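You operate a simulated robot arm through the tools that you are given. There is no shell and no other tool. Be economical: measure what you need, move in short steps, check, and stop when the job is done.

You run a simulated robot arm. Do the job below in one go: nothing can be reset, and whatever is moved stays where it is left.

TASK
Empty the green and the white syrup bottle into the yellow bucket.
Fine: both bottles end in the green crate.
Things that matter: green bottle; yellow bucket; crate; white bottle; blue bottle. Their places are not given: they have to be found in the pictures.

Only the result counts: the job must be done as asked and must still hold three seconds after the hand-in. Knocking over, shifting, dropping, spilling or breaking anything else fails it.

THE ROBOT
A 6-joint arm with a two-finger parallel gripper, fixed in place. Base frame: the origin is at the foot of the arm, x ahead of it, y to its left, z up; the work surface is at about z = 60. Readings come in cm, degrees, newtons and seconds.
With the tool pointing down near the work surface it reaches from about 10 to 68 cm from the base axis. Its first joint turns from -66.0 to 66.0 degrees. Payload 2.45 kg.
Tool frame: the origin (TCP) lies between the finger pads and is the grasp point; the fingertips stand 2.4 cm ahead of it; z points along the fingers, y is the line along which they close. Largest opening 6.8 cm; finger width 1.7, thickness 1; the body of the gripper, 4 by 7 cm, starts 4.1 cm behind the TCP.
Orientation is that of the tool frame in the base frame, as a unit quaternion [x, y, z, w]. With the fingers straight down and closing along the base's y, the tool's x points along the base's -x, its y along +y and its z along -z.

THE INTERFACE
- The arm moves only by the tool arm_command. Its arguments are lists of equal length, an entry for each row: "delta_pos": the shift along the tool's x, y, z in cm, a list of three; "rotation": the turn, a rotation vector about the tool's x, y, z in degrees, a list of three. In form: {"delta_pos": [[x, y, z], ...], "rotation": [[ax, ay, az], ...]}. A call has 1 to 8 rows; each row is the pose to reach, as a shift and turn from the pose commanded when the call began, along the tool's axes at that moment. "hand" is the opening, from 0 (shut) to 1 (fully open), set as the call begins (left out, the last holds). A row lasts 0.2 s, in which the tool goes at most 5 cm and 8.6 degrees; a call with a longer step from one row to the next is refused whole, and so is a gripper value outside its range. Where a pose cannot be reached the arm comes as near as it can. A force on the tool above 40 N (or 10 N above the force at the start of the call, whichever is more), or a blocked arm, ends the call early, and 0.2 s more pass. The fingers move at their own pace (about 10.8 cm/s each) and stop on an object; they squeeze with about 23 N. The grip force told is the motor's: it shows also when the fingers shut on nothing. Time passes only in rows, and 0.2 s behind the last, so rows that repeat a pose let the fingers close. The reply holds the time, the measured pose of the TCP, the force on the tool along the base axes, the opening and the grip force, in the units named above and with some noise.
- Cameras (640 x 400 px; columns grow to the right, rows downward): "scene" is fixed at [15.3, 40.7, 145.62]; the picture's right is [-0.87, -0.49, 0.00], its down [-0.31, 0.55, -0.77] and it looks along [0.38, -0.68, -0.63] (base axes); focal length 347 px, centre (320, 200). "wrist" rides on the gripper at [-3.2, 0, -3.9] in the tool frame; the picture's right is [0.00, -1.00, 0.00], its down [0.97, 0.00, -0.24] and it looks along [0.24, 0.00, 0.97] (tool axes); focal length 218 px, centre (320, 200).
- snapshot(camera): a new picture of that camera. It takes no simulated time.
- probe_pixels(camera, pixels): for up to 12 pixels [column, row] of the newest picture of that camera ("zoom" is the newest enlarged one), the place [x, y, z] in the base frame of the surface seen there, good to about 0.3 cm. It takes no simulated time.
- enlarge(camera, box): a new picture of the part [left, top, right, bottom] of that camera's present view, enlarged. It takes no simulated time.
- finish_job(): hands the job in; it is judged then, once.

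Keep the steps short. Do not move on a guess: measure, check each grasp and each placing, and mend mistakes. In all there are 80 turns and 54 pictures (those below and enlarged ones count). Leave the gripper open and the arm clear of the work at the hand-in unless told otherwise, and finish with a single line.

The tools are called after "Emit:" by a JSON object that holds its "method" and its "body". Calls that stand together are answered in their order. arm_command: Moves the arm, as the interface text tells. Its arguments: {"type":"object","properties":{"delta_pos":{"type":"array","items":{"type":"array","items":{"type":"number"}}},"rotation":{"type":"array","items":{"type":"array","items":{"type":"number"}}},"hand":{"type":"number"}},"required":["delta_pos","rotation"]} The other tools are called the same way: snapshot (camera) takes a picture; probe_pixels (camera, pixels) gives the place of the surface under pixels of a picture; enlarge (camera, box) takes an enlarged picture of a part of a camera's view; finish_job () hands the job in.

At the start:

```text
time: 0.0
tool_pos: [43.53, -24.98, 101.5]
tcp_rot: [-0.001, 1.0, -0.001, -0.001]
force: [-0.3, 0.2, 0.2]
finger_gap: 6.8
grip_force: 0.1
```

scene: 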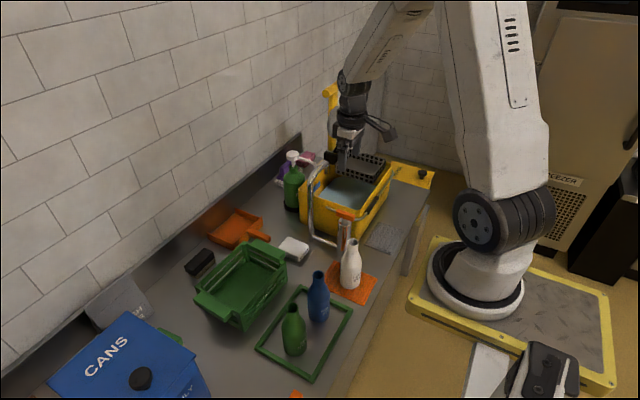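
wrist: 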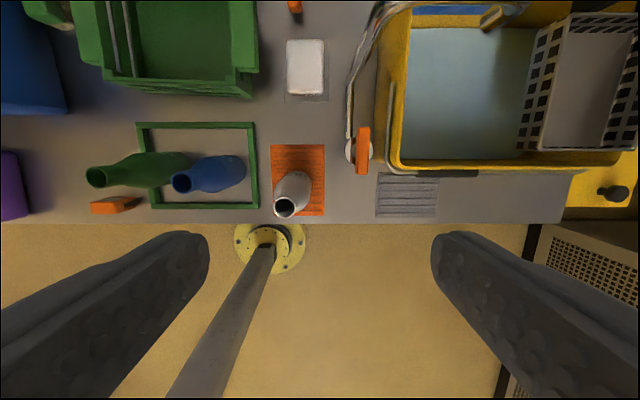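

I see the green bottle near (293,330), blue near (318,298), white near (351,265), the yellow bucket near (345,195), and the green crate near (245,280). I'll enlarge the views so I can measure them.

Emit:
{"method": "enlarge", "body": {"camera": "scene", "box": [180, 220, 400, 390]}}

Emit:
{"method": "enlarge", "body": {"camera": "scene", "box": [260, 80, 450, 250]}}

Emit:
{"method": "probe_pixels", "body": {"camera": "scene", "pixels": [[293, 308], [293, 340], [318, 274], [319, 305], [350, 242], [350, 275], [245, 300], [330, 355], [340, 188], [382, 205], [320, 225], [368, 290]]}}

Emit:
{"method": "probe_pixels", "body": {"camera": "wrist", "pixels": [[97, 177], [150, 170], [181, 183], [220, 172], [284, 206], [295, 182], [180, 50], [450, 100], [395, 160], [440, 165], [600, 158], [362, 140]]}}

```text
2.35 times, centred on (290, 305) of scene
```

zoom: 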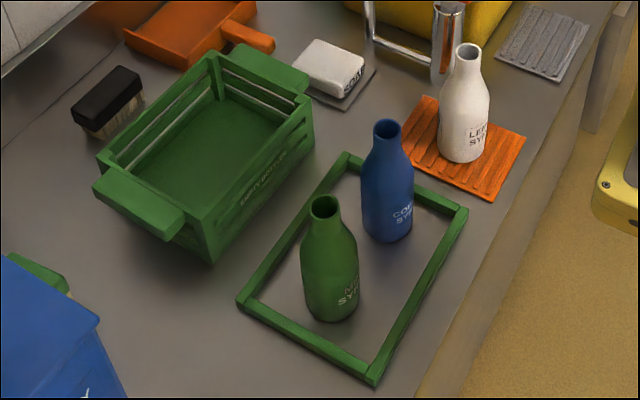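

```text
2.35 times, centred on (355, 165) of scene
```

zoom: 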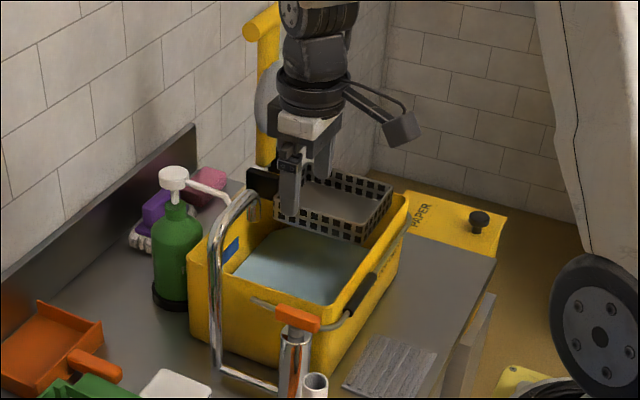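

```text
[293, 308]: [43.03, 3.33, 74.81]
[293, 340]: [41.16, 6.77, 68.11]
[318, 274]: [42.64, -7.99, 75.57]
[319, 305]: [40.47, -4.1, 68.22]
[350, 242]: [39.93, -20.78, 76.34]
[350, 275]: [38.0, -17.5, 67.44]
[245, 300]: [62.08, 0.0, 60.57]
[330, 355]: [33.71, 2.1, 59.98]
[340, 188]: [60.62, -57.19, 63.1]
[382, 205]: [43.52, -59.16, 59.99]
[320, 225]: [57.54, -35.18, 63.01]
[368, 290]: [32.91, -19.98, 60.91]
```

```text
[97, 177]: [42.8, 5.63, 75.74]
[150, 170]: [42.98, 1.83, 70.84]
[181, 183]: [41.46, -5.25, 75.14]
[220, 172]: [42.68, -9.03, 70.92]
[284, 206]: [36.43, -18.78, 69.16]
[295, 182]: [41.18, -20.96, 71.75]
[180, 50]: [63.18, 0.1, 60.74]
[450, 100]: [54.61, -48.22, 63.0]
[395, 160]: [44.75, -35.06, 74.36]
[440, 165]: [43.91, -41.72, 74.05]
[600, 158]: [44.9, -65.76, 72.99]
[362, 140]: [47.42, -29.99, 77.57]
```

Next I'll get finer measurements of the bottle profiles, crate rim and bucket rim, using tighter enlargements.

Emit:
{"method": "enlarge", "body": {"camera": "scene", "box": [270, 230, 370, 360]}}

Emit:
{"method": "probe_pixels", "body": {"camera": "scene", "pixels": [[197, 296], [237, 324], [287, 263], [243, 329], [275, 243], [283, 254], [258, 242], [203, 288], [222, 276], [250, 262], [242, 315], [280, 270]]}}

Emit:
{"method": "probe_pixels", "body": {"camera": "wrist", "pixels": [[110, 88], [245, 90], [250, 65], [100, 30], [240, 20], [520, 30], [510, 140], [410, 40], [400, 20], [535, 100], [480, 8], [345, 60]]}}

```text
3.08 times, centred on (320, 295) of scene
```

zoom: 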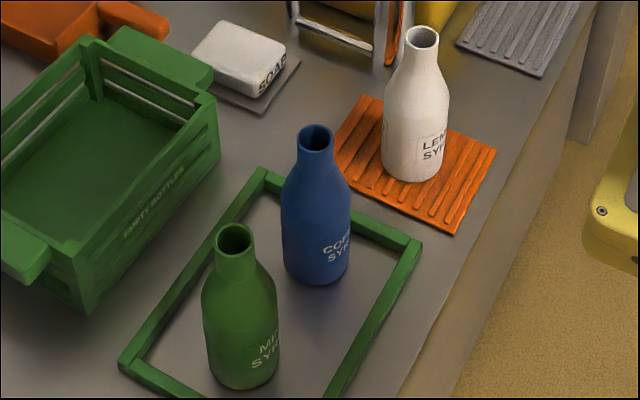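

```text
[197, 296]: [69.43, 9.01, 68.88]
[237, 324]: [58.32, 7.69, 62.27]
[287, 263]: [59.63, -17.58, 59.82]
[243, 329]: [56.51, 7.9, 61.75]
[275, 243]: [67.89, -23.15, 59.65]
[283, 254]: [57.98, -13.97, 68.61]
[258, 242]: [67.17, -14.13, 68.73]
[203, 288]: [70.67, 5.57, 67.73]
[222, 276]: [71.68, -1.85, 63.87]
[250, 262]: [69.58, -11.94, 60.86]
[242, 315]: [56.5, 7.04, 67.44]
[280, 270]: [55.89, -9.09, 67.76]
```

```text
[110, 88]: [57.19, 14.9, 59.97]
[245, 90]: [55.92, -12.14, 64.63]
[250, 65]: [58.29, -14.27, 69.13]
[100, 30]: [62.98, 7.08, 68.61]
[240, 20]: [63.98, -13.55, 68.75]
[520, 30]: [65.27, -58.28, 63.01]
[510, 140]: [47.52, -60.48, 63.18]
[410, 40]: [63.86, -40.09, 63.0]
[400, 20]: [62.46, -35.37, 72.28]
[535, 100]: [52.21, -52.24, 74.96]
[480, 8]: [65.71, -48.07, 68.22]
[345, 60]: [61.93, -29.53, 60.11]
```

I'll probe the mouth rims and body fronts of the green and white bottles in this zoom (green mouth about (235,238), white mouth about (422,38)).

Emit:
{"method": "probe_pixels", "body": {"camera": "zoom", "pixels": [[235, 257], [219, 242], [251, 242], [235, 225], [240, 280], [240, 300], [240, 320], [240, 345], [240, 375], [205, 320], [274, 320], [230, 262]]}}

Emit:
{"method": "probe_pixels", "body": {"camera": "zoom", "pixels": [[422, 52], [407, 40], [437, 40], [422, 28], [418, 75], [416, 95], [416, 115], [414, 140], [412, 170], [387, 120], [445, 120], [400, 190]]}}

Emit:
{"method": "probe_pixels", "body": {"camera": "zoom", "pixels": [[316, 155], [301, 139], [331, 139], [316, 127], [316, 220], [265, 172], [418, 240], [122, 365], [393, 200], [340, 165], [490, 150], [455, 230]]}}

```text
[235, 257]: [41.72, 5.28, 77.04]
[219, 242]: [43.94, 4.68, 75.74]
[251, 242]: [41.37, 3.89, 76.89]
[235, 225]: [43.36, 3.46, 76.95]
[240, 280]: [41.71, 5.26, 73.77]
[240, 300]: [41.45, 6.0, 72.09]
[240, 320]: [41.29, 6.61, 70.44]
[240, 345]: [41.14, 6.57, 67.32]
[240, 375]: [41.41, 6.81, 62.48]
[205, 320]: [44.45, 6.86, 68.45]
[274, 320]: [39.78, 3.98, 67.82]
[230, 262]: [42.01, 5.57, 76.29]
```

```text
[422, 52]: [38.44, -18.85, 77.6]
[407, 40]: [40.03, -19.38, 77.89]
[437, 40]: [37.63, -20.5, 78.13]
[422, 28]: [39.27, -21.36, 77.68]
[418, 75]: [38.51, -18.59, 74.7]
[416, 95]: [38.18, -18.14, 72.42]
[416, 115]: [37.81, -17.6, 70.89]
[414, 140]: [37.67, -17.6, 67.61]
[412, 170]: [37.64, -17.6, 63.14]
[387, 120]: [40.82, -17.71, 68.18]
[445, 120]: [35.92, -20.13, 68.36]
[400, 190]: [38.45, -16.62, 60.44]
```

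```text
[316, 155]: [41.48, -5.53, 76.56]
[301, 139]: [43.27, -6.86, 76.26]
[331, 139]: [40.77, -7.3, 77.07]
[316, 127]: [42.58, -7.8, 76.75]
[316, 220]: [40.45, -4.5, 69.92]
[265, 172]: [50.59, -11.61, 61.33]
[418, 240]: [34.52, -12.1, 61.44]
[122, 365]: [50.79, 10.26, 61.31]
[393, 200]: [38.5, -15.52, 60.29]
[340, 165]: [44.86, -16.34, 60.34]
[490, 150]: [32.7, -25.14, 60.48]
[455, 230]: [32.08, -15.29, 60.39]
```

Green axis is about (42.5, 4.4) with its top at 77. White axis is about (38.8, -20.1). Both bodies are about 6 cm wide. Now I'll measure the faucet, bucket rim and handle before planning the pour.

Emit:
{"method": "enlarge", "body": {"camera": "scene", "box": [280, 140, 420, 270]}}

Emit:
{"method": "enlarge", "body": {"camera": "wrist", "box": [330, 0, 640, 220]}}

```text
3.08 times, centred on (350, 205) of scene
```

zoom: 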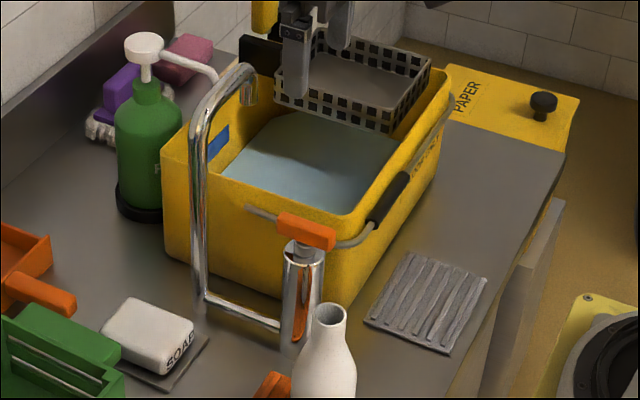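

```text
1.82 times, centred on (485, 110) of wrist
```

zoom: 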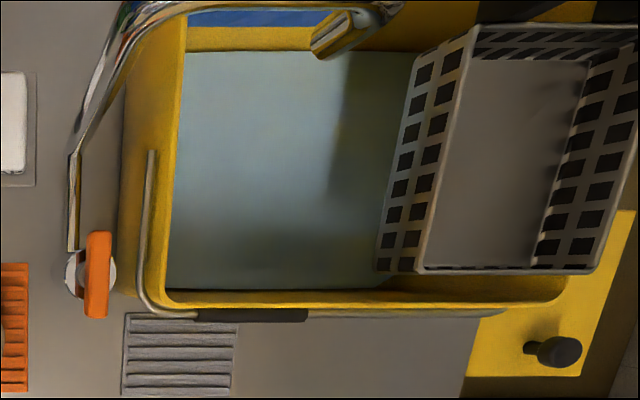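

Emit:
{"method": "probe_pixels", "body": {"camera": "zoom", "pixels": [[335, 40], [380, 10], [200, 5], [110, 70], [85, 130], [75, 220], [97, 275], [300, 297], [150, 200], [175, 100], [395, 200], [170, 315]]}}

Emit:
{"method": "probe_pixels", "body": {"camera": "scene", "pixels": [[310, 185], [315, 170], [330, 163], [349, 215], [362, 182], [340, 200]]}}

```text
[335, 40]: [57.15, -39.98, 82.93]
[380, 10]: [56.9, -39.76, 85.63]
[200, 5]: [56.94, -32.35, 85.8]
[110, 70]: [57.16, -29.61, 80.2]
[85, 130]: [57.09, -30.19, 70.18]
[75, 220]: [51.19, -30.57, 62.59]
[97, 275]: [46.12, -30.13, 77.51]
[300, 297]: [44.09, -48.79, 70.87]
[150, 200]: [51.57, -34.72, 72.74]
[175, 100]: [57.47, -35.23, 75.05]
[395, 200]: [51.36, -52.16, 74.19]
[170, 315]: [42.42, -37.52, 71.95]
```

```text
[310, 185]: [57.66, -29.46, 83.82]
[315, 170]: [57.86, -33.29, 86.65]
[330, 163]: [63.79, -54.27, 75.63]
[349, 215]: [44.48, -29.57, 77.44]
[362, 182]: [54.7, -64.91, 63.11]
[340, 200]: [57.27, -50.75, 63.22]
```

The bucket rim is at z about 75. Its opening spans x 46–65 and y -36 to -51. The faucet spout is at x≈57, y -30 to -41, z 80–87, so I'll pour at about (50, -46). First I'll move to a safe staging pose behind the green bottle, with the tool pitched so it points forward and 30° down.

Emit:
{"method": "arm_command", "body": {"delta_pos": [[1.69, 3.67, 1.5], [3.38, 7.35, 3], [5.06, 11, 4.5], [6.75, 14.7, 6], [8.44, 18.4, 7.5], [10.1, 22, 9], [11.8, 25.7, 10.5], [13.5, 29.4, 12]], "rotation": [[0, -7.5, 0], [0, -15, 0], [0, -22.5, 0], [0, -30, 0], [0, -37.5, 0], [0, -45, 0], [0, -52.5, 0], [0, -60, 0]], "hand": 1}}

Emit:
{"method": "snapshot", "body": {"camera": "wrist"}}

Emit:
{"method": "snapshot", "body": {"camera": "scene"}}

```text
time: 1.8
tool_pos: [38.8, 0.89, 86.51]
tcp_rot: [0.063, 0.855, 0.124, 0.499]
force: [-0.8, -0.5, -1.7]
finger_gap: 6.79
grip_force: 0.0
out of reach, approached as far as the arm can: row 4, 5, 6, 7, 8
```

```text
46 pictures are left
```

wrist: 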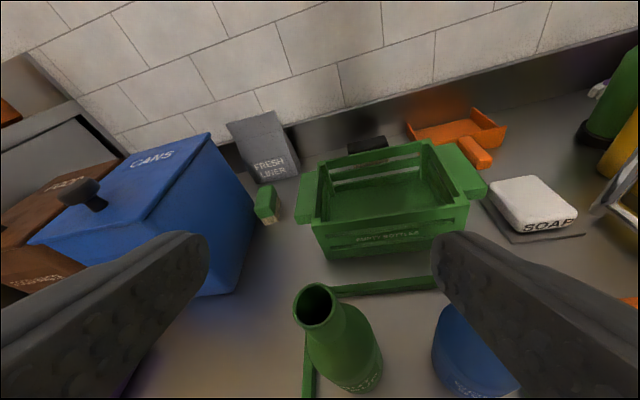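

```text
45 pictures are left
```

scene: 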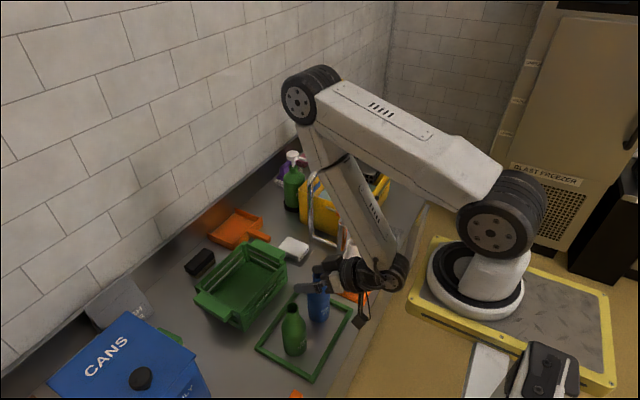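

Row 4 onward was out of reach: a flat forward heading folds the wrist too close to the base. Approaching the green bottle from its left (+y) side should be easier, so I'll check how close the blue CANS bin is.

Emit:
{"method": "probe_pixels", "body": {"camera": "scene", "pixels": [[190, 357], [205, 390], [140, 378], [128, 318], [60, 380], [297, 394], [313, 288]]}}

Emit:
{"method": "probe_pixels", "body": {"camera": "wrist", "pixels": [[155, 212], [35, 240], [245, 215], [80, 190], [208, 140], [318, 305], [350, 350], [230, 285]]}}

```text
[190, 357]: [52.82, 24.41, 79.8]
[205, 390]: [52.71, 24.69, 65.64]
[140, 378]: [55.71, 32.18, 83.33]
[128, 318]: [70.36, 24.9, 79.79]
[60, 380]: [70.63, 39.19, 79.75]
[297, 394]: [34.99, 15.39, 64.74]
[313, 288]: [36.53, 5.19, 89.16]
```

```text
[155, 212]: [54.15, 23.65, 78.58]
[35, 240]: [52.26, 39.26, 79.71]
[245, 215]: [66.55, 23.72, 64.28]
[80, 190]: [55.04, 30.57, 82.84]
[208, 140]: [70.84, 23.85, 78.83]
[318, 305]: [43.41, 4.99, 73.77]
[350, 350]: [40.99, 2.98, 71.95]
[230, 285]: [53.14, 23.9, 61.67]
```

The bin is at x>52 and y>23.7, so there is room to approach from the left. I need to know where the commanded pose now stands, so I'll move about 12 cm forward, high above everything, and read the result.

Emit:
{"method": "arm_command", "body": {"delta_pos": [[-1.5, 0, 2.6], [-3, 0, 5.2], [-4.5, 0, 7.8], [-6, 0, 10.4], [-6, 0, 10.4]], "rotation": [[0, 0, 0], [0, 0, 0], [0, 0, 0], [0, 0, 0], [0, 0, 0]]}}

```text
time: 3.0
tool_pos: [48.18, -0.16, 84.35]
tcp_rot: [0.071, 0.87, 0.132, 0.469]
force: [0.0, -0.6, 0.4]
finger_gap: 6.78
grip_force: 0.0
out of reach, approached as far as the arm can: row 2, 3, 4, 5
```

It is still limited by the wrist bend. I'll turn the tool sideways (yaw -60°) while shifting left, high above the table.

Emit:
{"method": "arm_command", "body": {"delta_pos": [[0.4, 1.5, -0.65], [0.75, 3, -1.3], [1.1, 4.5, -1.95], [1.5, 6, -2.6], [1.9, 7.5, -3.25], [2.25, 9, -3.9], [2.6, 10.5, -4.55], [3, 12, -5.2]], "rotation": [[6.5, 0, 3.75], [13, 0, 7.5], [19.5, 0, 11.25], [26, 0, 15], [32.5, 0, 18.75], [39, 0, 22.5], [45.5, 0, 26.25], [52, 0, 30]]}}

Emit:
{"method": "snapshot", "body": {"camera": "scene"}}

```text
time: 4.8
tool_pos: [26.85, -21.18, 83.64]
tcp_rot: [0.467, 0.798, -0.072, 0.373]
force: [-0.4, 0.4, -0.2]
finger_gap: 6.8
grip_force: 0.0
out of reach, approached as far as the arm can: row 1, 2, 3, 4, 5, 6, 7, 8
```

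```text
44 pictures are left
```

scene: 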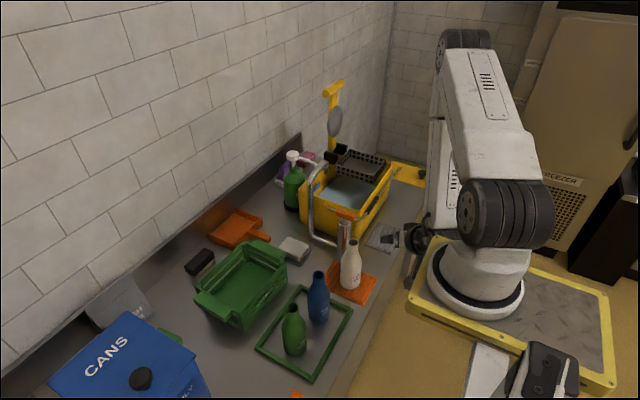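

The solver is stuck near a joint limit. I'll send a zero move to see whether the commanded pose is the reached pose or the unreachable target.

Emit:
{"method": "arm_command", "body": {"delta_pos": [[0, 0, 0]], "rotation": [[0, 0, 0]]}}

```text
time: 5.2
tool_pos: [26.73, -21.21, 83.64]
tcp_rot: [0.467, 0.798, -0.073, 0.374]
force: [0.8, -0.1, -0.8]
finger_gap: 6.79
grip_force: 0.0
```

The commanded pose is the reached pose, good. I'll probe the arm's links to understand its geometry and limits.

Emit:
{"method": "probe_pixels", "body": {"camera": "scene", "pixels": [[480, 300], [430, 310], [490, 270], [500, 210], [530, 200], [485, 90], [465, 40], [440, 130], [436, 220], [425, 240], [410, 270], [600, 360]]}}

Emit:
{"method": "snapshot", "body": {"camera": "wrist"}}

```text
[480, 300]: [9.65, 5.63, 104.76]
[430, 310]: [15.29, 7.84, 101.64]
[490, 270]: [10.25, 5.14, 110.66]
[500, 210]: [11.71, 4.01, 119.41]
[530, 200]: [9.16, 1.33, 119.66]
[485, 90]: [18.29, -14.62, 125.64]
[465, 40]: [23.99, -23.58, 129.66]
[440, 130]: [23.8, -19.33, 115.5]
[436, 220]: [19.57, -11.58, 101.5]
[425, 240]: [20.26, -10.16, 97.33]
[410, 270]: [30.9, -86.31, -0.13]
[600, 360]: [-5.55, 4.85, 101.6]
```

```text
43 pictures are left
```

wrist: 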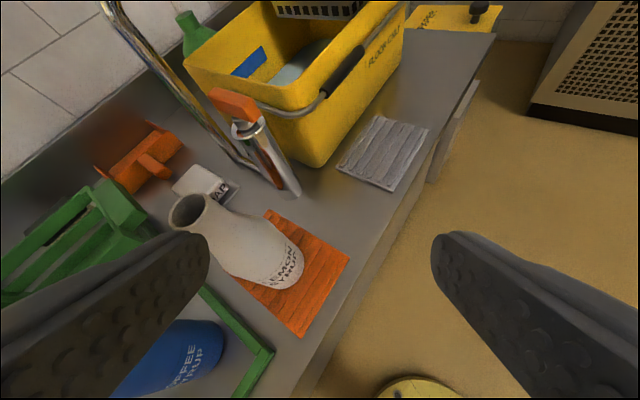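

The arm is mounted at z≈101 with its shoulder near z≈120, so horizontal tool poses work better lower and further out. I'll reset to tool-down above the bottles, at about (42, 0, 92).

Emit:
{"method": "arm_command", "body": {"delta_pos": [[0.6, 3.23, -0.98], [1.2, 6.45, -1.95], [1.8, 9.7, -2.9], [2.4, 12.9, -3.9], [3, 16.1, -4.9], [3.6, 19.4, -5.85], [4.2, 22.6, -6.8], [4.8, 25.8, -7.8]], "rotation": [[-1.02, 5.26, -6.6], [-2.05, 10.5, -13.2], [-3.07, 15.8, -19.8], [-4.1, 21.05, -26.4], [-5.1, 26.3, -33], [-6.15, 31.6, -39.6], [-7.2, 36.8, -46.2], [-8.2, 42.1, -52.8]]}}

```text
time: 7.0
tool_pos: [40.08, 0.83, 91.8]
tcp_rot: [0.042, 0.998, -0.018, 0.038]
force: [0.1, 0.2, -1.1]
finger_gap: 6.8
grip_force: 0.0
out of reach, approached as far as the arm can: row 1, 2, 3, 4, 5, 6, 7, 8
```

I'm tool-down at (40.1, 0.8, 91.8). Next I'll pitch to about 50° below horizontal while dropping to (36, 4.4, 80), behind and above the green bottle.

Emit:
{"method": "arm_command", "body": {"delta_pos": [[1.06, 0.72, 2.26], [2.1, 1.44, 4.5], [3.2, 2.16, 6.8], [4.2, 2.9, 9], [5.3, 3.6, 11.3], [5.3, 3.6, 11.3]], "rotation": [[-0.74, -7.12, -0.78], [-1.5, -14.2, -1.56], [-2.2, -21.4, -2.3], [-3, -28.5, -3.1], [-3.7, -35.6, -3.9], [-3.7, -35.6, -3.9]]}}

```text
time: 8.4
tool_pos: [36.34, 3.81, 80.04]
tcp_rot: [-0.013, 0.939, -0.023, 0.342]
force: [-1.0, 6.8, -1.4]
finger_gap: 6.81
grip_force: 0.1
out of reach, approached as far as the arm can: row 1, 2, 3
```

Reached (36.3, 3.8, 80) at 50° pitch. I'll now pitch to 40°, correct the small roll, and go to the pre-grasp point (35.6, 4.4, 75).

Emit:
{"method": "arm_command", "body": {"delta_pos": [[1.9, 0.3, 1.7], [3.8, 0.6, 3.4], [3.8, 0.6, 3.4]], "rotation": [[-1.15, -5, 0.95], [-2.3, -10, 1.9], [-2.3, -10, 1.9]]}}

Emit:
{"method": "snapshot", "body": {"camera": "wrist"}}

Emit:
{"method": "snapshot", "body": {"camera": "scene"}}

```text
time: 9.2
tool_pos: [35.5, 5.24, 74.61]
tcp_rot: [0.012, 0.907, 0.037, 0.419]
force: [-0.1, 0.0, 0.0]
finger_gap: 6.77
grip_force: 0.0
```

```text
42 pictures are left
```

wrist: 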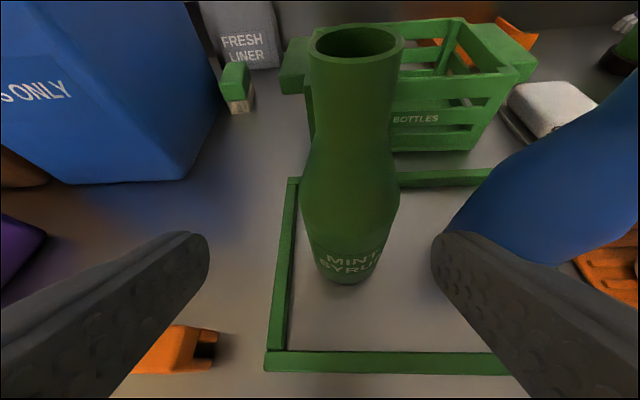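

```text
41 pictures are left
```

scene: 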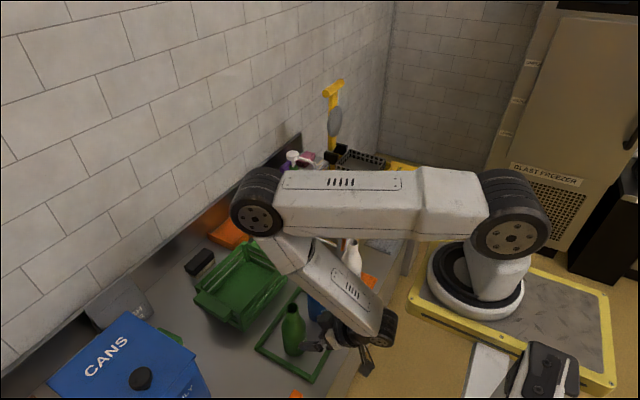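

No limits hit. The view shows the bottle slightly right of centre, with its axis around column 350. I'll probe it to fix the axis before closing in.

Emit:
{"method": "probe_pixels", "body": {"camera": "wrist", "pixels": [[305, 210], [397, 210], [350, 210], [350, 250], [357, 55], [318, 40], [400, 40], [350, 120], [320, 250], [380, 250], [500, 200], [600, 130]]}}

```text
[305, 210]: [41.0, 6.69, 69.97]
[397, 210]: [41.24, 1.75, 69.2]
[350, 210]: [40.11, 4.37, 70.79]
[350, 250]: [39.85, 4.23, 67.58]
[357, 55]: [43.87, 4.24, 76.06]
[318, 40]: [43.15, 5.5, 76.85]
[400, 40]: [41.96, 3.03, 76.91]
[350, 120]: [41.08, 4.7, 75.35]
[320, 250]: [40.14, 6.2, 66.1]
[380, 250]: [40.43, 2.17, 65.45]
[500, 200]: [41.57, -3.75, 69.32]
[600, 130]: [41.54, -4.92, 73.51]
```

The axis is at (42.5, 4.25) and the diameter is about 5.5 cm. I'll fix the roll and lateral offset first, then advance along the tool axis to grip height z≈68.5.

Emit:
{"method": "arm_command", "body": {"delta_pos": [[0, -0.8, 0], [0, -1.53, 0], [0, -1.53, 0.5], [0, -1.53, 0.5]], "rotation": [[1.4, 0, -1.7], [2.85, 0, -3.35], [2.85, 0, -3.35], [2.85, 0, -3.35]]}}

```text
time: 10.2
tool_pos: [35.99, 3.72, 74.5]
tcp_rot: [-0.005, 0.908, 0.002, 0.419]
force: [0.2, 0.9, -0.1]
finger_gap: 6.83
grip_force: 0.0
```

Orientation is now clean. Advancing 8.85 cm along the tool with a +0.45 lateral correction.

Emit:
{"method": "arm_command", "body": {"delta_pos": [[0, 0.45, 1], [0.1, 0.45, 3.5], [0.2, 0.45, 6], [0.35, 0.45, 8.85], [0.35, 0.45, 8.85]], "rotation": [[0, 0, 0], [0, 0, 0], [0, 0, 0], [0, 0, 0], [0, 0, 0]]}}

Emit:
{"method": "snapshot", "body": {"camera": "wrist"}}

```text
time: 11.4
tool_pos: [42.45, 4.33, 68.42]
tcp_rot: [-0.005, 0.908, 0.002, 0.419]
force: [-0.5, -0.2, -0.3]
finger_gap: 6.8
grip_force: 0.0
```

```text
40 pictures are left
```

wrist: 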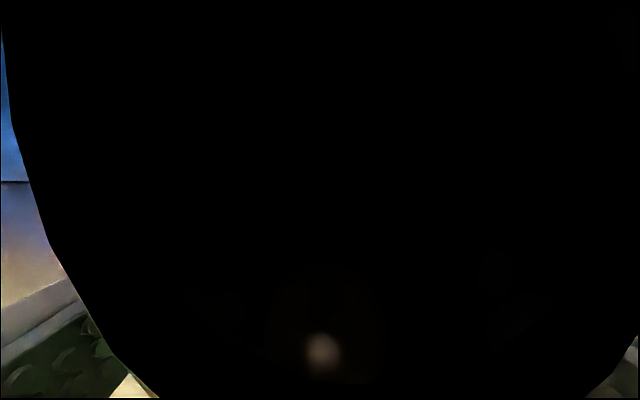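

TCP is at (42.45, 4.33, 68.42) with no contact force, and the bottle fills the wrist view between the fingers. Closing now.

Emit:
{"method": "arm_command", "body": {"delta_pos": [[0, 0, 0], [0, 0, 0], [0, 0, 0], [0, 0, 0]], "rotation": [[0, 0, 0], [0, 0, 0], [0, 0, 0], [0, 0, 0]], "hand": 0}}

Emit:
{"method": "enlarge", "body": {"camera": "scene", "box": [230, 240, 400, 390]}}

```text
time: 12.4
tool_pos: [42.52, 4.51, 68.57]
tcp_rot: [-0.005, 0.908, 0.002, 0.418]
force: [-0.4, 0.6, 0.5]
finger_gap: 5.9
grip_force: 22.9
```

```text
2.67 times, centred on (315, 315) of scene
```

zoom: 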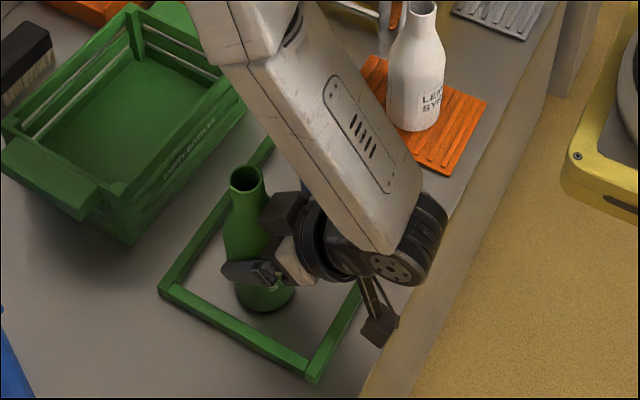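

Firm grip: gap 5.9, 22.9 N. I'll lift straight up, then drift forward to about (48, 4.3, 90), keeping the bottle upright and the motion gentle.

Emit:
{"method": "arm_command", "body": {"delta_pos": [[-1.14, 0, -0.97], [-3.04, 0, -2.6], [-5.33, 0, -4.54], [-7.9, 0, -6.1], [-10.9, 0, -7.3], [-13.8, 0, -8.3], [-17.1, 0, -9.3], [-19.85, 0, -9.7]], "rotation": [[0, 0, 0], [0, 0, 0], [0, 0, 0], [0, 0, 0], [0, 0, 0], [0, 0, 0], [0, 0, 0], [0, 0, 0]]}}

Emit:
{"method": "snapshot", "body": {"camera": "scene"}}

```text
time: 14.2
tool_pos: [48.05, 4.25, 89.73]
tcp_rot: [-0.005, 0.909, 0.002, 0.418]
force: [1.0, -1.0, -0.7]
finger_gap: 5.89
grip_force: 23.1
```

```text
38 pictures are left
```

scene: 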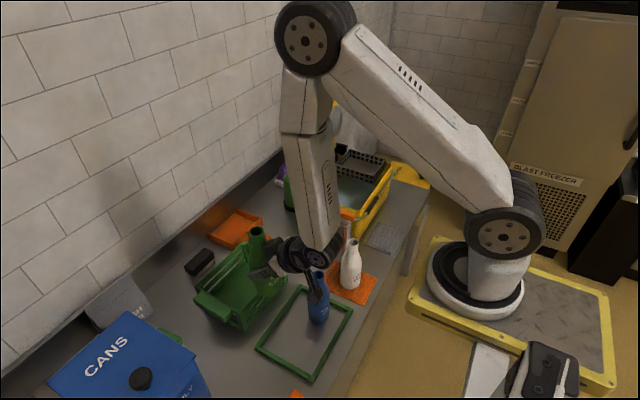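

Lifted and upright. A dark bracket hangs from the wrist near (318,295), so I'll probe how low it reaches before sweeping sideways.

Emit:
{"method": "enlarge", "body": {"camera": "scene", "box": [220, 210, 370, 340]}}

Emit:
{"method": "probe_pixels", "body": {"camera": "scene", "pixels": [[313, 287], [318, 299], [316, 292], [290, 253], [275, 290], [325, 299]]}}

```text
3.08 times, centred on (295, 275) of scene
```

zoom: 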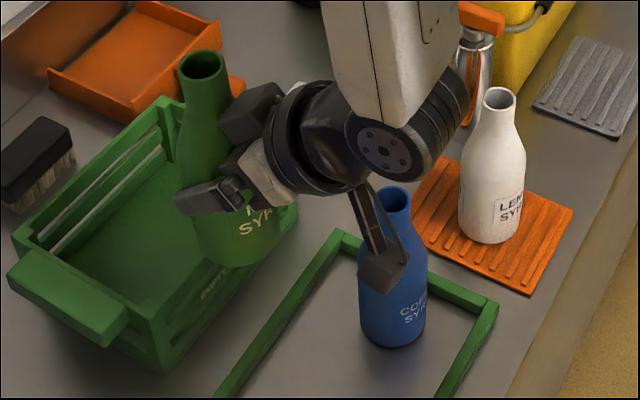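

```text
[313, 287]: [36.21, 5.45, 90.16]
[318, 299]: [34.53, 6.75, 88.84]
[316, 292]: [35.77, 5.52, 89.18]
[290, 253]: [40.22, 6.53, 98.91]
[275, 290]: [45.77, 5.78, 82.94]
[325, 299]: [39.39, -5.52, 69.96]
```

The bracket's lowest point is about 2 cm below the TCP and 13 cm behind it, so at z≈90 it clears everything. Plan: carry the bottle along -y at x≈48, passing above the tap lever (77.6) and 5 cm short of the spout (x≈57), then tilt it towards +y over the bucket.

Emit:
{"method": "arm_command", "body": {"delta_pos": [[0, -1.5, 0], [0, -4.5, 0], [0, -8, 0], [0, -11.5, 0], [0, -15, 0], [0, -18.5, 0], [0, -21.5, 0], [0, -23, 0]], "rotation": [[0, 0, 0], [0, 0, 0], [0, 0, 0], [0, 0, 0], [0, 0, 0], [0, 0, 0], [0, 0, 0], [0, 0, 0]]}}

```text
time: 16.0
tool_pos: [48.37, -18.64, 89.93]
tcp_rot: [-0.004, 0.908, 0.002, 0.419]
force: [0.5, 0.1, -0.2]
finger_gap: 5.9
grip_force: 22.9
```

Tracking well. Continuing to y≈-46.

Emit:
{"method": "arm_command", "body": {"delta_pos": [[0, -1.5, 0], [0, -4.5, 0], [0, -8.5, 0], [0, -12.5, 0], [0, -16.5, 0], [0, -20.5, 0], [-1, -24.5, 1.1], [-1.6, -27.2, 1.9]], "rotation": [[0, 0, 0], [0, 0, 0], [0, 0, 0], [0, 0, 0], [0, 0, 0], [0, 0, 0], [0, 0, 0], [0, 0, 0]]}}

Emit:
{"method": "snapshot", "body": {"camera": "scene"}}

```text
time: 17.8
tool_pos: [50.98, -45.83, 90.09]
tcp_rot: [-0.005, 0.908, 0.002, 0.418]
force: [0.1, 0.4, -0.3]
finger_gap: 5.86
grip_force: 22.9
```

```text
36 pictures are left
```

scene: 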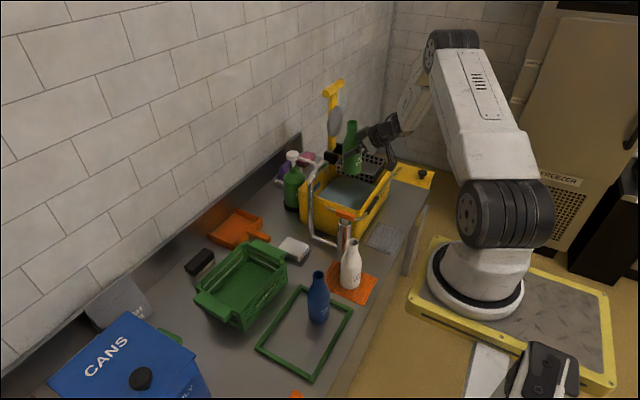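

In position at (51, -45.8, 90.1). I'll start the tilt: rotate about base x so the mouth leans to +y. I'll shift the TCP to keep the mouth over about (51, -46.5) and lower it gradually, up to 64° in this call.

Emit:
{"method": "arm_command", "body": {"delta_pos": [[0.76, -1.6, 0.65], [1.37, -2.8, 1.17], [1.9, -3.9, 1.62], [2.28, -5.0, 1.95], [2.6, -6.0, 2.2], [2.74, -6.9, 2.34], [2.82, -7.7, 2.4], [2.89, -8.3, 2.47]], "rotation": [[5.2, 0, -6.08], [10.4, 0, -12.16], [15.6, 0, -18.24], [20.8, 0, -24.3], [26, 0, -30.4], [31.2, 0, -36.5], [36.4, 0, -42.6], [41.6, 0, -48.6]]}}

Emit:
{"method": "enlarge", "body": {"camera": "scene", "box": [270, 80, 450, 250]}}

```text
time: 19.6
tool_pos: [51.22, -54.1, 86.21]
tcp_rot: [-0.226, 0.769, -0.481, 0.357]
force: [0.0, 0.1, -0.4]
finger_gap: 5.85
grip_force: 22.5
```

```text
2.35 times, centred on (360, 165) of scene
```

zoom: 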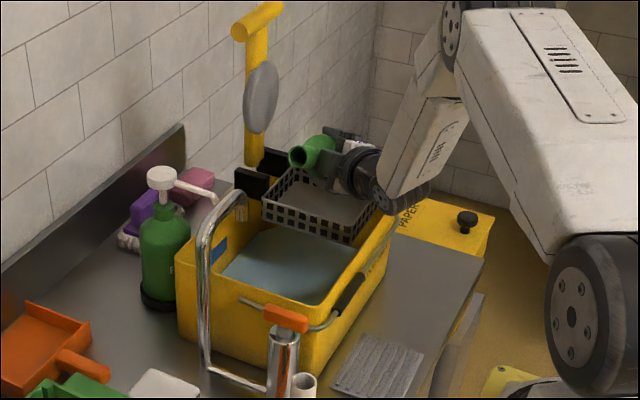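

Tilt is 64° and the mouth shows at zoom (299,157). I'll check its place with a probe.

Emit:
{"method": "probe_pixels", "body": {"camera": "zoom", "pixels": [[299, 157], [290, 157], [308, 157], [299, 146], [320, 145]]}}

```text
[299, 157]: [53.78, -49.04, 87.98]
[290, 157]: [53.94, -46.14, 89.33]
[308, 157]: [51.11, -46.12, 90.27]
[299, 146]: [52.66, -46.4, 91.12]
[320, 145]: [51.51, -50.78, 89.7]
```

The mouth is at about (52.3, -46.3, 90), well inside the opening. Continuing the tilt to about 104°.

Emit:
{"method": "arm_command", "body": {"delta_pos": [[0.24, -0.15, 0.2], [0.41, -0.26, 0.35], [0.55, -0.24, 0.46], [0.65, -0.19, 0.55], [0.69, -0.21, 0.58], [0.68, -0.15, 0.57], [0.65, -0.08, 0.55], [0.55, -0.01, 0.46]], "rotation": [[3.23, 0.02, -3.83], [6.46, 0.04, -7.66], [9.7, 0.06, -11.5], [12.9, 0.08, -15.3], [16.15, 0.1, -19.15], [19.4, 0.12, -23], [22.6, 0.14, -26.8], [25.85, 0.16, -30.65]]}}

Emit:
{"method": "enlarge", "body": {"camera": "scene", "box": [270, 80, 450, 250]}}

```text
time: 21.4
tool_pos: [51.23, -54.72, 85.8]
tcp_rot: [0.333, -0.557, 0.715, -0.259]
force: [-0.1, -0.8, -0.6]
finger_gap: 5.84
grip_force: 22.7
```

```text
2.35 times, centred on (360, 165) of scene
```

zoom: 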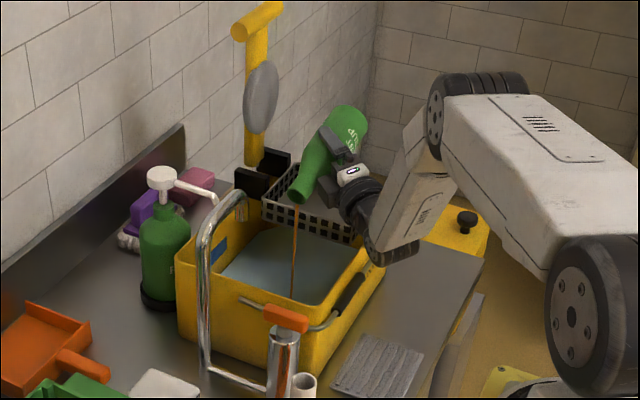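

A brown stream falls inside the bucket. I'll tilt on to 130° and hold so it drains.

Emit:
{"method": "arm_command", "body": {"delta_pos": [[-0.26, -0.4, -0.22], [-0.52, -0.79, -0.44], [-0.77, -1.19, -0.65], [-1.03, -1.58, -0.87], [-1.03, -1.58, -0.87], [-1.03, -1.58, -0.87], [-1.03, -1.58, -0.87], [-1.03, -1.58, -0.87]], "rotation": [[4.2, 0, -4.97], [8.4, 0, -9.95], [12.5, 0, -14.9], [16.7, 0, -19.9], [16.7, 0, -19.9], [16.7, 0, -19.9], [16.7, 0, -19.9], [16.7, 0, -19.9]]}}

Emit:
{"method": "arm_command", "body": {"delta_pos": [[0, 0, 0], [0, 0, 0], [0, 0, 0], [0, 0, 0], [0, 0, 0], [0, 0, 0], [0, 0, 0], [0, 0, 0]], "rotation": [[0, 0, 0], [0, 0, 0], [0, 0, 0], [0, 0, 0], [0, 0, 0], [0, 0, 0], [0, 0, 0], [0, 0, 0]]}}

Emit:
{"method": "enlarge", "body": {"camera": "scene", "box": [270, 80, 450, 250]}}

```text
time: 23.2
tool_pos: [51.24, -52.9, 87.19]
tcp_rot: [0.384, -0.382, 0.822, -0.177]
force: [0.4, 0.2, -0.5]
finger_gap: 5.83
grip_force: 23.2
```

```text
time: 25.0
tool_pos: [51.12, -52.94, 87.15]
tcp_rot: [0.384, -0.382, 0.822, -0.177]
force: [-0.4, -0.2, -0.1]
finger_gap: 5.84
grip_force: 22.6
```

```text
2.35 times, centred on (360, 165) of scene
```

zoom: 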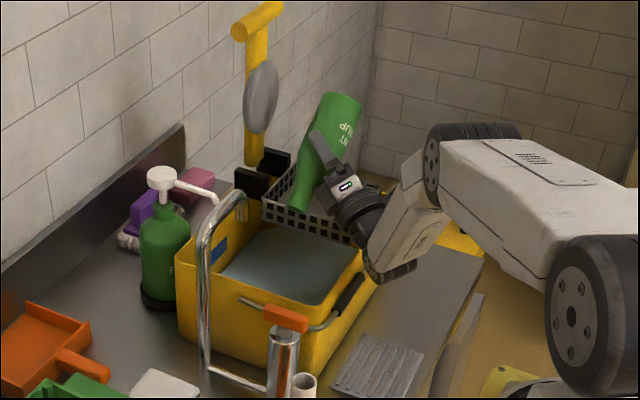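

The stream has stopped. I'll hold once more and take a close look at the mouth for any dripping.

Emit:
{"method": "arm_command", "body": {"delta_pos": [[0, 0, 0], [0, 0, 0], [0, 0, 0], [0, 0, 0], [0, 0, 0], [0, 0, 0], [0, 0, 0], [0, 0, 0]], "rotation": [[0, 0, 0], [0, 0, 0], [0, 0, 0], [0, 0, 0], [0, 0, 0], [0, 0, 0], [0, 0, 0], [0, 0, 0]]}}

Emit:
{"method": "enlarge", "body": {"camera": "scene", "box": [320, 130, 400, 200]}}

```text
time: 26.8
tool_pos: [51.24, -52.95, 87.21]
tcp_rot: [0.383, -0.382, 0.822, -0.177]
force: [0.6, 0.6, -1.2]
finger_gap: 5.84
grip_force: 22.4
```

```text
5.71 times, centred on (360, 165) of scene
```

zoom: 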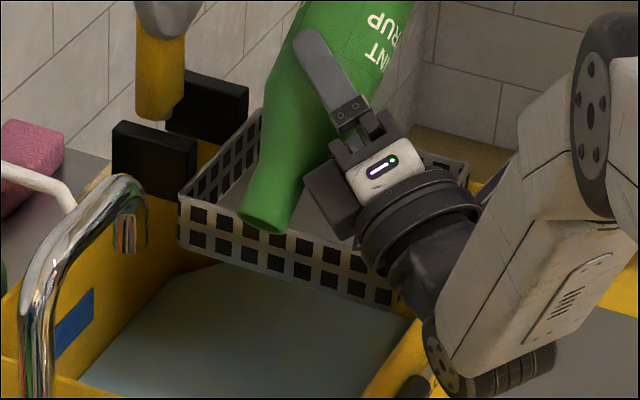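

Empty, with no drip. Reversing the tilt, first half (65°).

Emit:
{"method": "arm_command", "body": {"delta_pos": [[0.29, 0.32, 0.25], [0.58, 0.65, 0.49], [0.82, 0.9, 0.69], [0.99, 1.1, 0.84], [1.05, 1.16, 0.89], [0.99, 1.1, 0.84], [0.88, 0.97, 0.74], [0.67, 0.74, 0.57]], "rotation": [[-5.21, 0, 6.2], [-10.4, 0, 12.4], [-15.6, 0, 18.6], [-20.8, 0, 24.8], [-26, 0, 31], [-31.3, 0, 37.2], [-36.5, 0, 43.4], [-41.7, 0, 49.6]]}}

```text
time: 28.6
tool_pos: [51.31, -54.26, 86.91]
tcp_rot: [-0.228, 0.764, -0.488, 0.354]
force: [-0.5, -0.6, -0.5]
finger_gap: 5.83
grip_force: 23.5
```

Second half back to upright, ending near (49, -46, 91).

Emit:
{"method": "arm_command", "body": {"delta_pos": [[-0.36, 0.13, -0.69], [-0.78, 0.29, -1.44], [-1.28, 0.51, -2.25], [-1.81, 0.63, -3.09], [-2.53, 0.66, -4.09], [-3.44, 0.46, -5.24], [-4.45, 0.22, -6.48], [-5.62, -0.07, -7.72]], "rotation": [[-5.25, 0, 6.23], [-10.5, 0, 12.46], [-15.75, 0, 18.7], [-21, 0, 24.9], [-26.2, 0, 31.1], [-31.5, 0, 37.4], [-36.7, 0, 43.6], [-42, 0, 49.8]]}}

```text
time: 30.4
tool_pos: [48.98, -45.74, 91.01]
tcp_rot: [-0.001, 0.907, -0.001, 0.421]
force: [0.0, -0.7, -0.7]
finger_gap: 5.86
grip_force: 23.3
```

Upright again. Carrying back along +y at x≈49, past the tap.

Emit:
{"method": "arm_command", "body": {"delta_pos": [[0, 1.5, 0], [0, 5, 0], [0, 9, 0], [0, 13, 0], [0, 17, 0], [0, 21, 0], [0, 25, 0], [0, 28, 0]], "rotation": [[0, 0, 0], [0, 0, 0], [0, 0, 0], [0, 0, 0], [0, 0, 0], [0, 0, 0], [0, 0, 0], [0, 0, 0]]}}

Emit:
{"method": "arm_command", "body": {"delta_pos": [[-1, 2, 1.2], [-2, 4.5, 2.3], [-3.2, 7.5, 3.8], [-4.5, 10.5, 5.3], [-5.8, 13.5, 6.8], [-7.1, 16, 8.4], [-8.4, 18, 9.9], [-9.1, 19.5, 10.7]], "rotation": [[0, 0, 0], [0, 0, 0], [0, 0, 0], [0, 0, 0], [0, 0, 0], [0, 0, 0], [0, 0, 0], [0, 0, 0]]}}

Emit:
{"method": "enlarge", "body": {"camera": "scene", "box": [170, 200, 340, 350]}}

```text
time: 32.2
tool_pos: [48.79, -17.62, 90.94]
tcp_rot: [-0.001, 0.907, -0.001, 0.42]
force: [0.2, 0.7, -0.6]
finger_gap: 5.84
grip_force: 21.9
```

```text
time: 34.0
tool_pos: [62.89, 1.66, 90.77]
tcp_rot: [-0.001, 0.907, -0.001, 0.42]
force: [-0.2, -0.9, -0.9]
finger_gap: 5.82
grip_force: 23.0
```

```text
2.67 times, centred on (255, 275) of scene
```

zoom: 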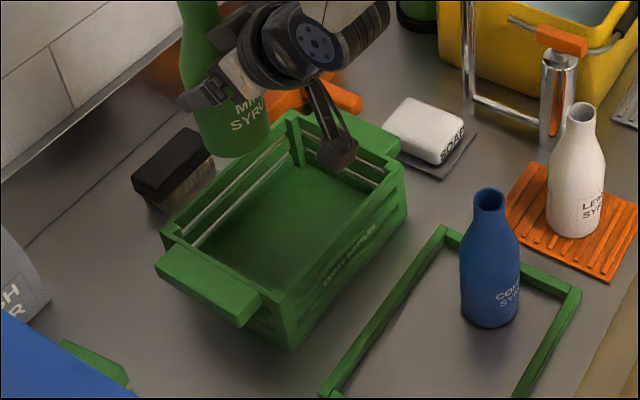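

Bottle upright over the crate. I'll measure the crate's top corners and floor.

Emit:
{"method": "probe_pixels", "body": {"camera": "zoom", "pixels": [[288, 292], [403, 178], [291, 113], [166, 232], [250, 270], [200, 245], [280, 165], [370, 190], [270, 210], [310, 190], [375, 200], [183, 237]]}}

```text
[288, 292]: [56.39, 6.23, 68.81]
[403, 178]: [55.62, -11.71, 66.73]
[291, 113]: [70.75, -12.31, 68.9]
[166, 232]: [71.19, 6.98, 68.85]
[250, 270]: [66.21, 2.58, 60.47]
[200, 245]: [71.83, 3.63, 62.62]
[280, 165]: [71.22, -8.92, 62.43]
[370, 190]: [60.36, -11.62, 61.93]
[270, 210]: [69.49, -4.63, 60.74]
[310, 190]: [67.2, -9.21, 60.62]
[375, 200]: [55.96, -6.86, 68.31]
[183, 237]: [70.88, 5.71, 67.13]
```

The crate interior is about x 57–70, y -11 to 5.5, with its rim at 68.8 and floor at 60.7. I'll lower the green bottle at (64.5, 1.0) to just above the floor (TCP z≈69.9).

Emit:
{"method": "arm_command", "body": {"delta_pos": [[-1.03, -0.65, 1.22], [2.02, -0.65, 3.8], [5.07, -0.65, 6.38], [7.73, -0.65, 8.64], [10.02, -0.65, 10.57], [11.92, -0.65, 12.19], [13.83, -0.65, 13.8], [14.9, -0.65, 14.7]], "rotation": [[0, 0, 0], [0, 0, 0], [0, 0, 0], [0, 0, 0], [0, 0, 0], [0, 0, 0], [0, 0, 0], [0, 0, 0]]}}

Emit:
{"method": "enlarge", "body": {"camera": "scene", "box": [170, 200, 340, 350]}}

```text
time: 35.8
tool_pos: [64.43, 0.89, 69.94]
tcp_rot: [-0.001, 0.907, -0.001, 0.421]
force: [-0.5, -0.4, -1.4]
finger_gap: 5.83
grip_force: 23.1
```

```text
2.67 times, centred on (255, 275) of scene
```

zoom: 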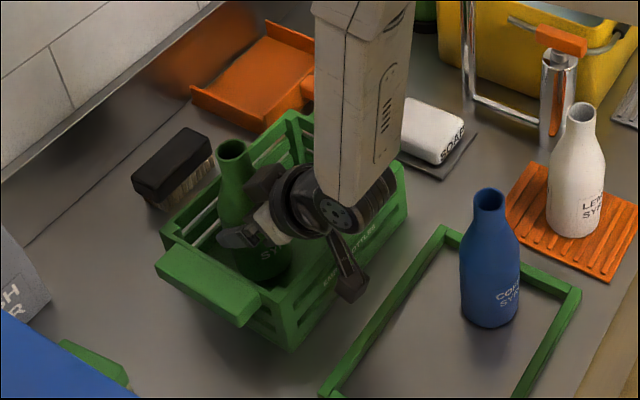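

Inside the crate and clear of the walls. Lowering 0.7 cm gently until it touches.

Emit:
{"method": "arm_command", "body": {"delta_pos": [[0.15, 0, 0.13], [0.3, 0, 0.26], [0.42, 0, 0.36], [0.53, 0, 0.45]], "rotation": [[0, 0, 0], [0, 0, 0], [0, 0, 0], [0, 0, 0]]}}

```text
time: 36.8
tool_pos: [64.61, 1.03, 69.28]
tcp_rot: [-0.001, 0.907, -0.001, 0.421]
force: [0.5, -0.5, 0.0]
finger_gap: 5.83
grip_force: 23.0
```

No contact force yet. Lowering another 0.6 cm in small steps.

Emit:
{"method": "arm_command", "body": {"delta_pos": [[0.11, 0, 0.1], [0.22, 0, 0.19], [0.34, 0, 0.29], [0.46, 0, 0.39]], "rotation": [[0, 0, 0], [0, 0, 0], [0, 0, 0], [0, 0, 0]]}}

```text
time: 37.8
tool_pos: [64.73, 0.95, 68.91]
tcp_rot: [0.0, 0.906, -0.002, 0.424]
force: [-1.5, -4.2, 19.6]
finger_gap: 5.87
grip_force: 22.5
```

Contact: 19.6 N upward. The bottle stands on the crate floor. I'll ease up 0.25 cm, then open to 0.92.

Emit:
{"method": "arm_command", "body": {"delta_pos": [[-0.19, 0, -0.16], [-0.19, 0, -0.16]], "rotation": [[0, 0, 0], [0, 0, 0]]}}

Emit:
{"method": "arm_command", "body": {"delta_pos": [[0, 0, 0], [0, 0, 0], [0, 0, 0]], "rotation": [[0, 0, 0], [0, 0, 0], [0, 0, 0]], "hand": 0.94}}

Emit:
{"method": "enlarge", "body": {"camera": "scene", "box": [170, 200, 340, 350]}}

```text
time: 38.4
tool_pos: [64.33, 1.26, 68.92]
tcp_rot: [-0.001, 0.908, -0.001, 0.419]
force: [1.1, 1.3, 3.6]
finger_gap: 5.82
grip_force: 22.5
```

```text
time: 39.2
tool_pos: [64.54, 1.13, 69.05]
tcp_rot: [-0.002, 0.908, -0.001, 0.42]
force: [0.3, 0.0, -0.3]
finger_gap: 6.4
grip_force: 0.0
```

```text
2.67 times, centred on (255, 275) of scene
```

zoom: 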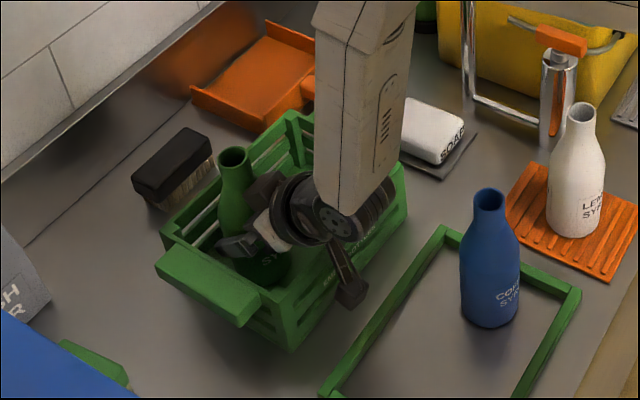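

Released. I'll retract along the tool axis, then rise, and check the bottle.

Emit:
{"method": "arm_command", "body": {"delta_pos": [[0, 0, -1.5], [0, 0, -4], [0, 0, -7], [0, 0, -10], [-3, 0, -12.6], [-6.1, 0, -15.2], [-9.1, 0, -17.7], [-11.4, 0, -19.7]], "rotation": [[0, 0, 0], [0, 0, 0], [0, 0, 0], [0, 0, 0], [0, 0, 0], [0, 0, 0], [0, 0, 0], [0, 0, 0]]}}

Emit:
{"method": "snapshot", "body": {"camera": "scene"}}

```text
time: 41.0
tool_pos: [56.66, 1.21, 90.72]
tcp_rot: [-0.001, 0.907, -0.001, 0.42]
force: [0.5, -0.4, -0.3]
finger_gap: 6.37
grip_force: 0.1
```

```text
28 pictures are left
```

scene: 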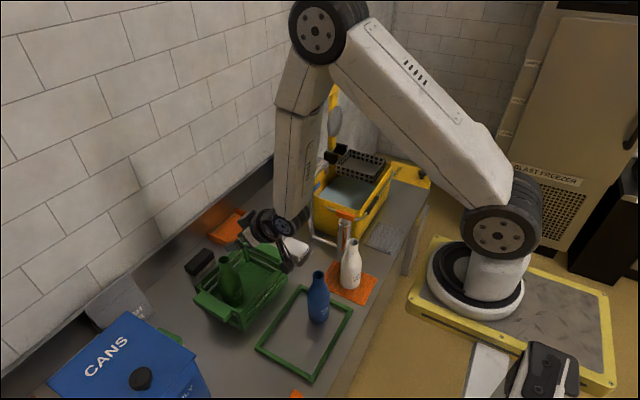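

The green bottle stands upright in the crate. Now the white one: I'll stage at (42, -20, 90) with the tool yawed -27° (radial) at the same 40° pitch.

Emit:
{"method": "arm_command", "body": {"delta_pos": [[1.25, -2.65, -1.34], [2.5, -5.3, -2.7], [3.75, -7.95, -4.03], [5, -10.6, -5.4], [6.25, -13.25, -6.7], [7.5, -15.9, -8.1], [8.75, -18.55, -9.4], [10, -21.2, -10.75]], "rotation": [[2.58, 0, 2.18], [5.15, 0, 4.35], [7.7, 0, 6.5], [10.3, 0, 8.7], [12.9, 0, 10.9], [15.4, 0, 13.05], [18, 0, 15.2], [20.6, 0, 17.4]], "hand": 1}}

```text
time: 42.8
tool_pos: [42.27, -20.07, 89.58]
tcp_rot: [0.212, 0.882, -0.1, 0.409]
force: [0.1, -0.2, 0.2]
finger_gap: 6.82
grip_force: 0.1
```

On target. Moving in a straight line to the pre-grasp point (32.7, -16.9, 75.2) behind the white bottle.

Emit:
{"method": "arm_command", "body": {"delta_pos": [[3, -0.3, 0.3], [6.5, -0.6, 0.6], [10, -0.9, 1], [13.5, -1.2, 1.3], [17.4, -1.5, 1.7], [17.4, -1.5, 1.7]], "rotation": [[0, 0, 0], [0, 0, 0], [0, 0, 0], [0, 0, 0], [0, 0, 0], [0, 0, 0]]}}

Emit:
{"method": "snapshot", "body": {"camera": "wrist"}}

```text
time: 44.2
tool_pos: [32.37, -16.88, 74.95]
tcp_rot: [0.21, 0.882, -0.1, 0.41]
force: [0.0, -1.0, 0.5]
finger_gap: 6.81
grip_force: 0.0
```

```text
27 pictures are left
```

wrist: 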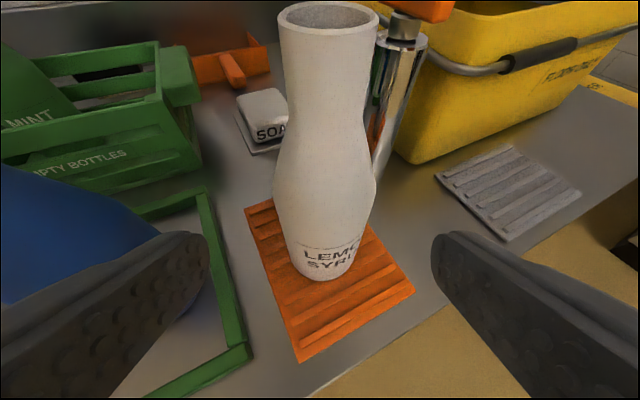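

The white bottle is nearly centred (about column 325). I'll probe its axis.

Emit:
{"method": "probe_pixels", "body": {"camera": "wrist", "pixels": [[278, 200], [371, 200], [325, 200], [325, 240], [282, 20], [373, 20], [327, 36], [325, 120], [280, 180], [370, 180], [325, 3], [300, 350]]}}

```text
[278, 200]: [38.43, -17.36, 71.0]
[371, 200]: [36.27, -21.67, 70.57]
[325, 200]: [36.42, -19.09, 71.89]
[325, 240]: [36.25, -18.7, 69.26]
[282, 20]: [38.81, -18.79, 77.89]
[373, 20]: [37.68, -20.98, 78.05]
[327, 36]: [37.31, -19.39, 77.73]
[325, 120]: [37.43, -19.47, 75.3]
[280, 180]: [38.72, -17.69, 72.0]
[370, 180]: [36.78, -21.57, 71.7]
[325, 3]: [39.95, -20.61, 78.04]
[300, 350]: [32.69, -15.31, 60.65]
```

The axis is at (38.7, -20.0). I'll advance 8.9 cm along the tool to grip height z≈69.5.

Emit:
{"method": "arm_command", "body": {"delta_pos": [[-0.1, 0.1, 1.5], [-0.2, 0.13, 4], [-0.3, 0.13, 6.5], [-0.4, 0.13, 8.9], [-0.4, 0.13, 8.9]], "rotation": [[0, 0, 0], [0, 0, 0], [0, 0, 0], [0, 0, 0], [0, 0, 0]]}}

Emit:
{"method": "enlarge", "body": {"camera": "scene", "box": [270, 210, 430, 340]}}

```text
time: 45.4
tool_pos: [39.04, -20.26, 69.77]
tcp_rot: [0.21, 0.882, -0.098, 0.41]
force: [0.1, 0.5, -1.5]
finger_gap: 6.8
grip_force: 0.1
```

```text
3.08 times, centred on (350, 275) of scene
```

zoom: 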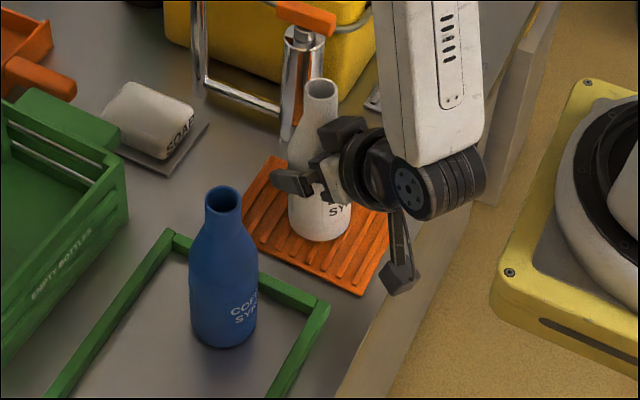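

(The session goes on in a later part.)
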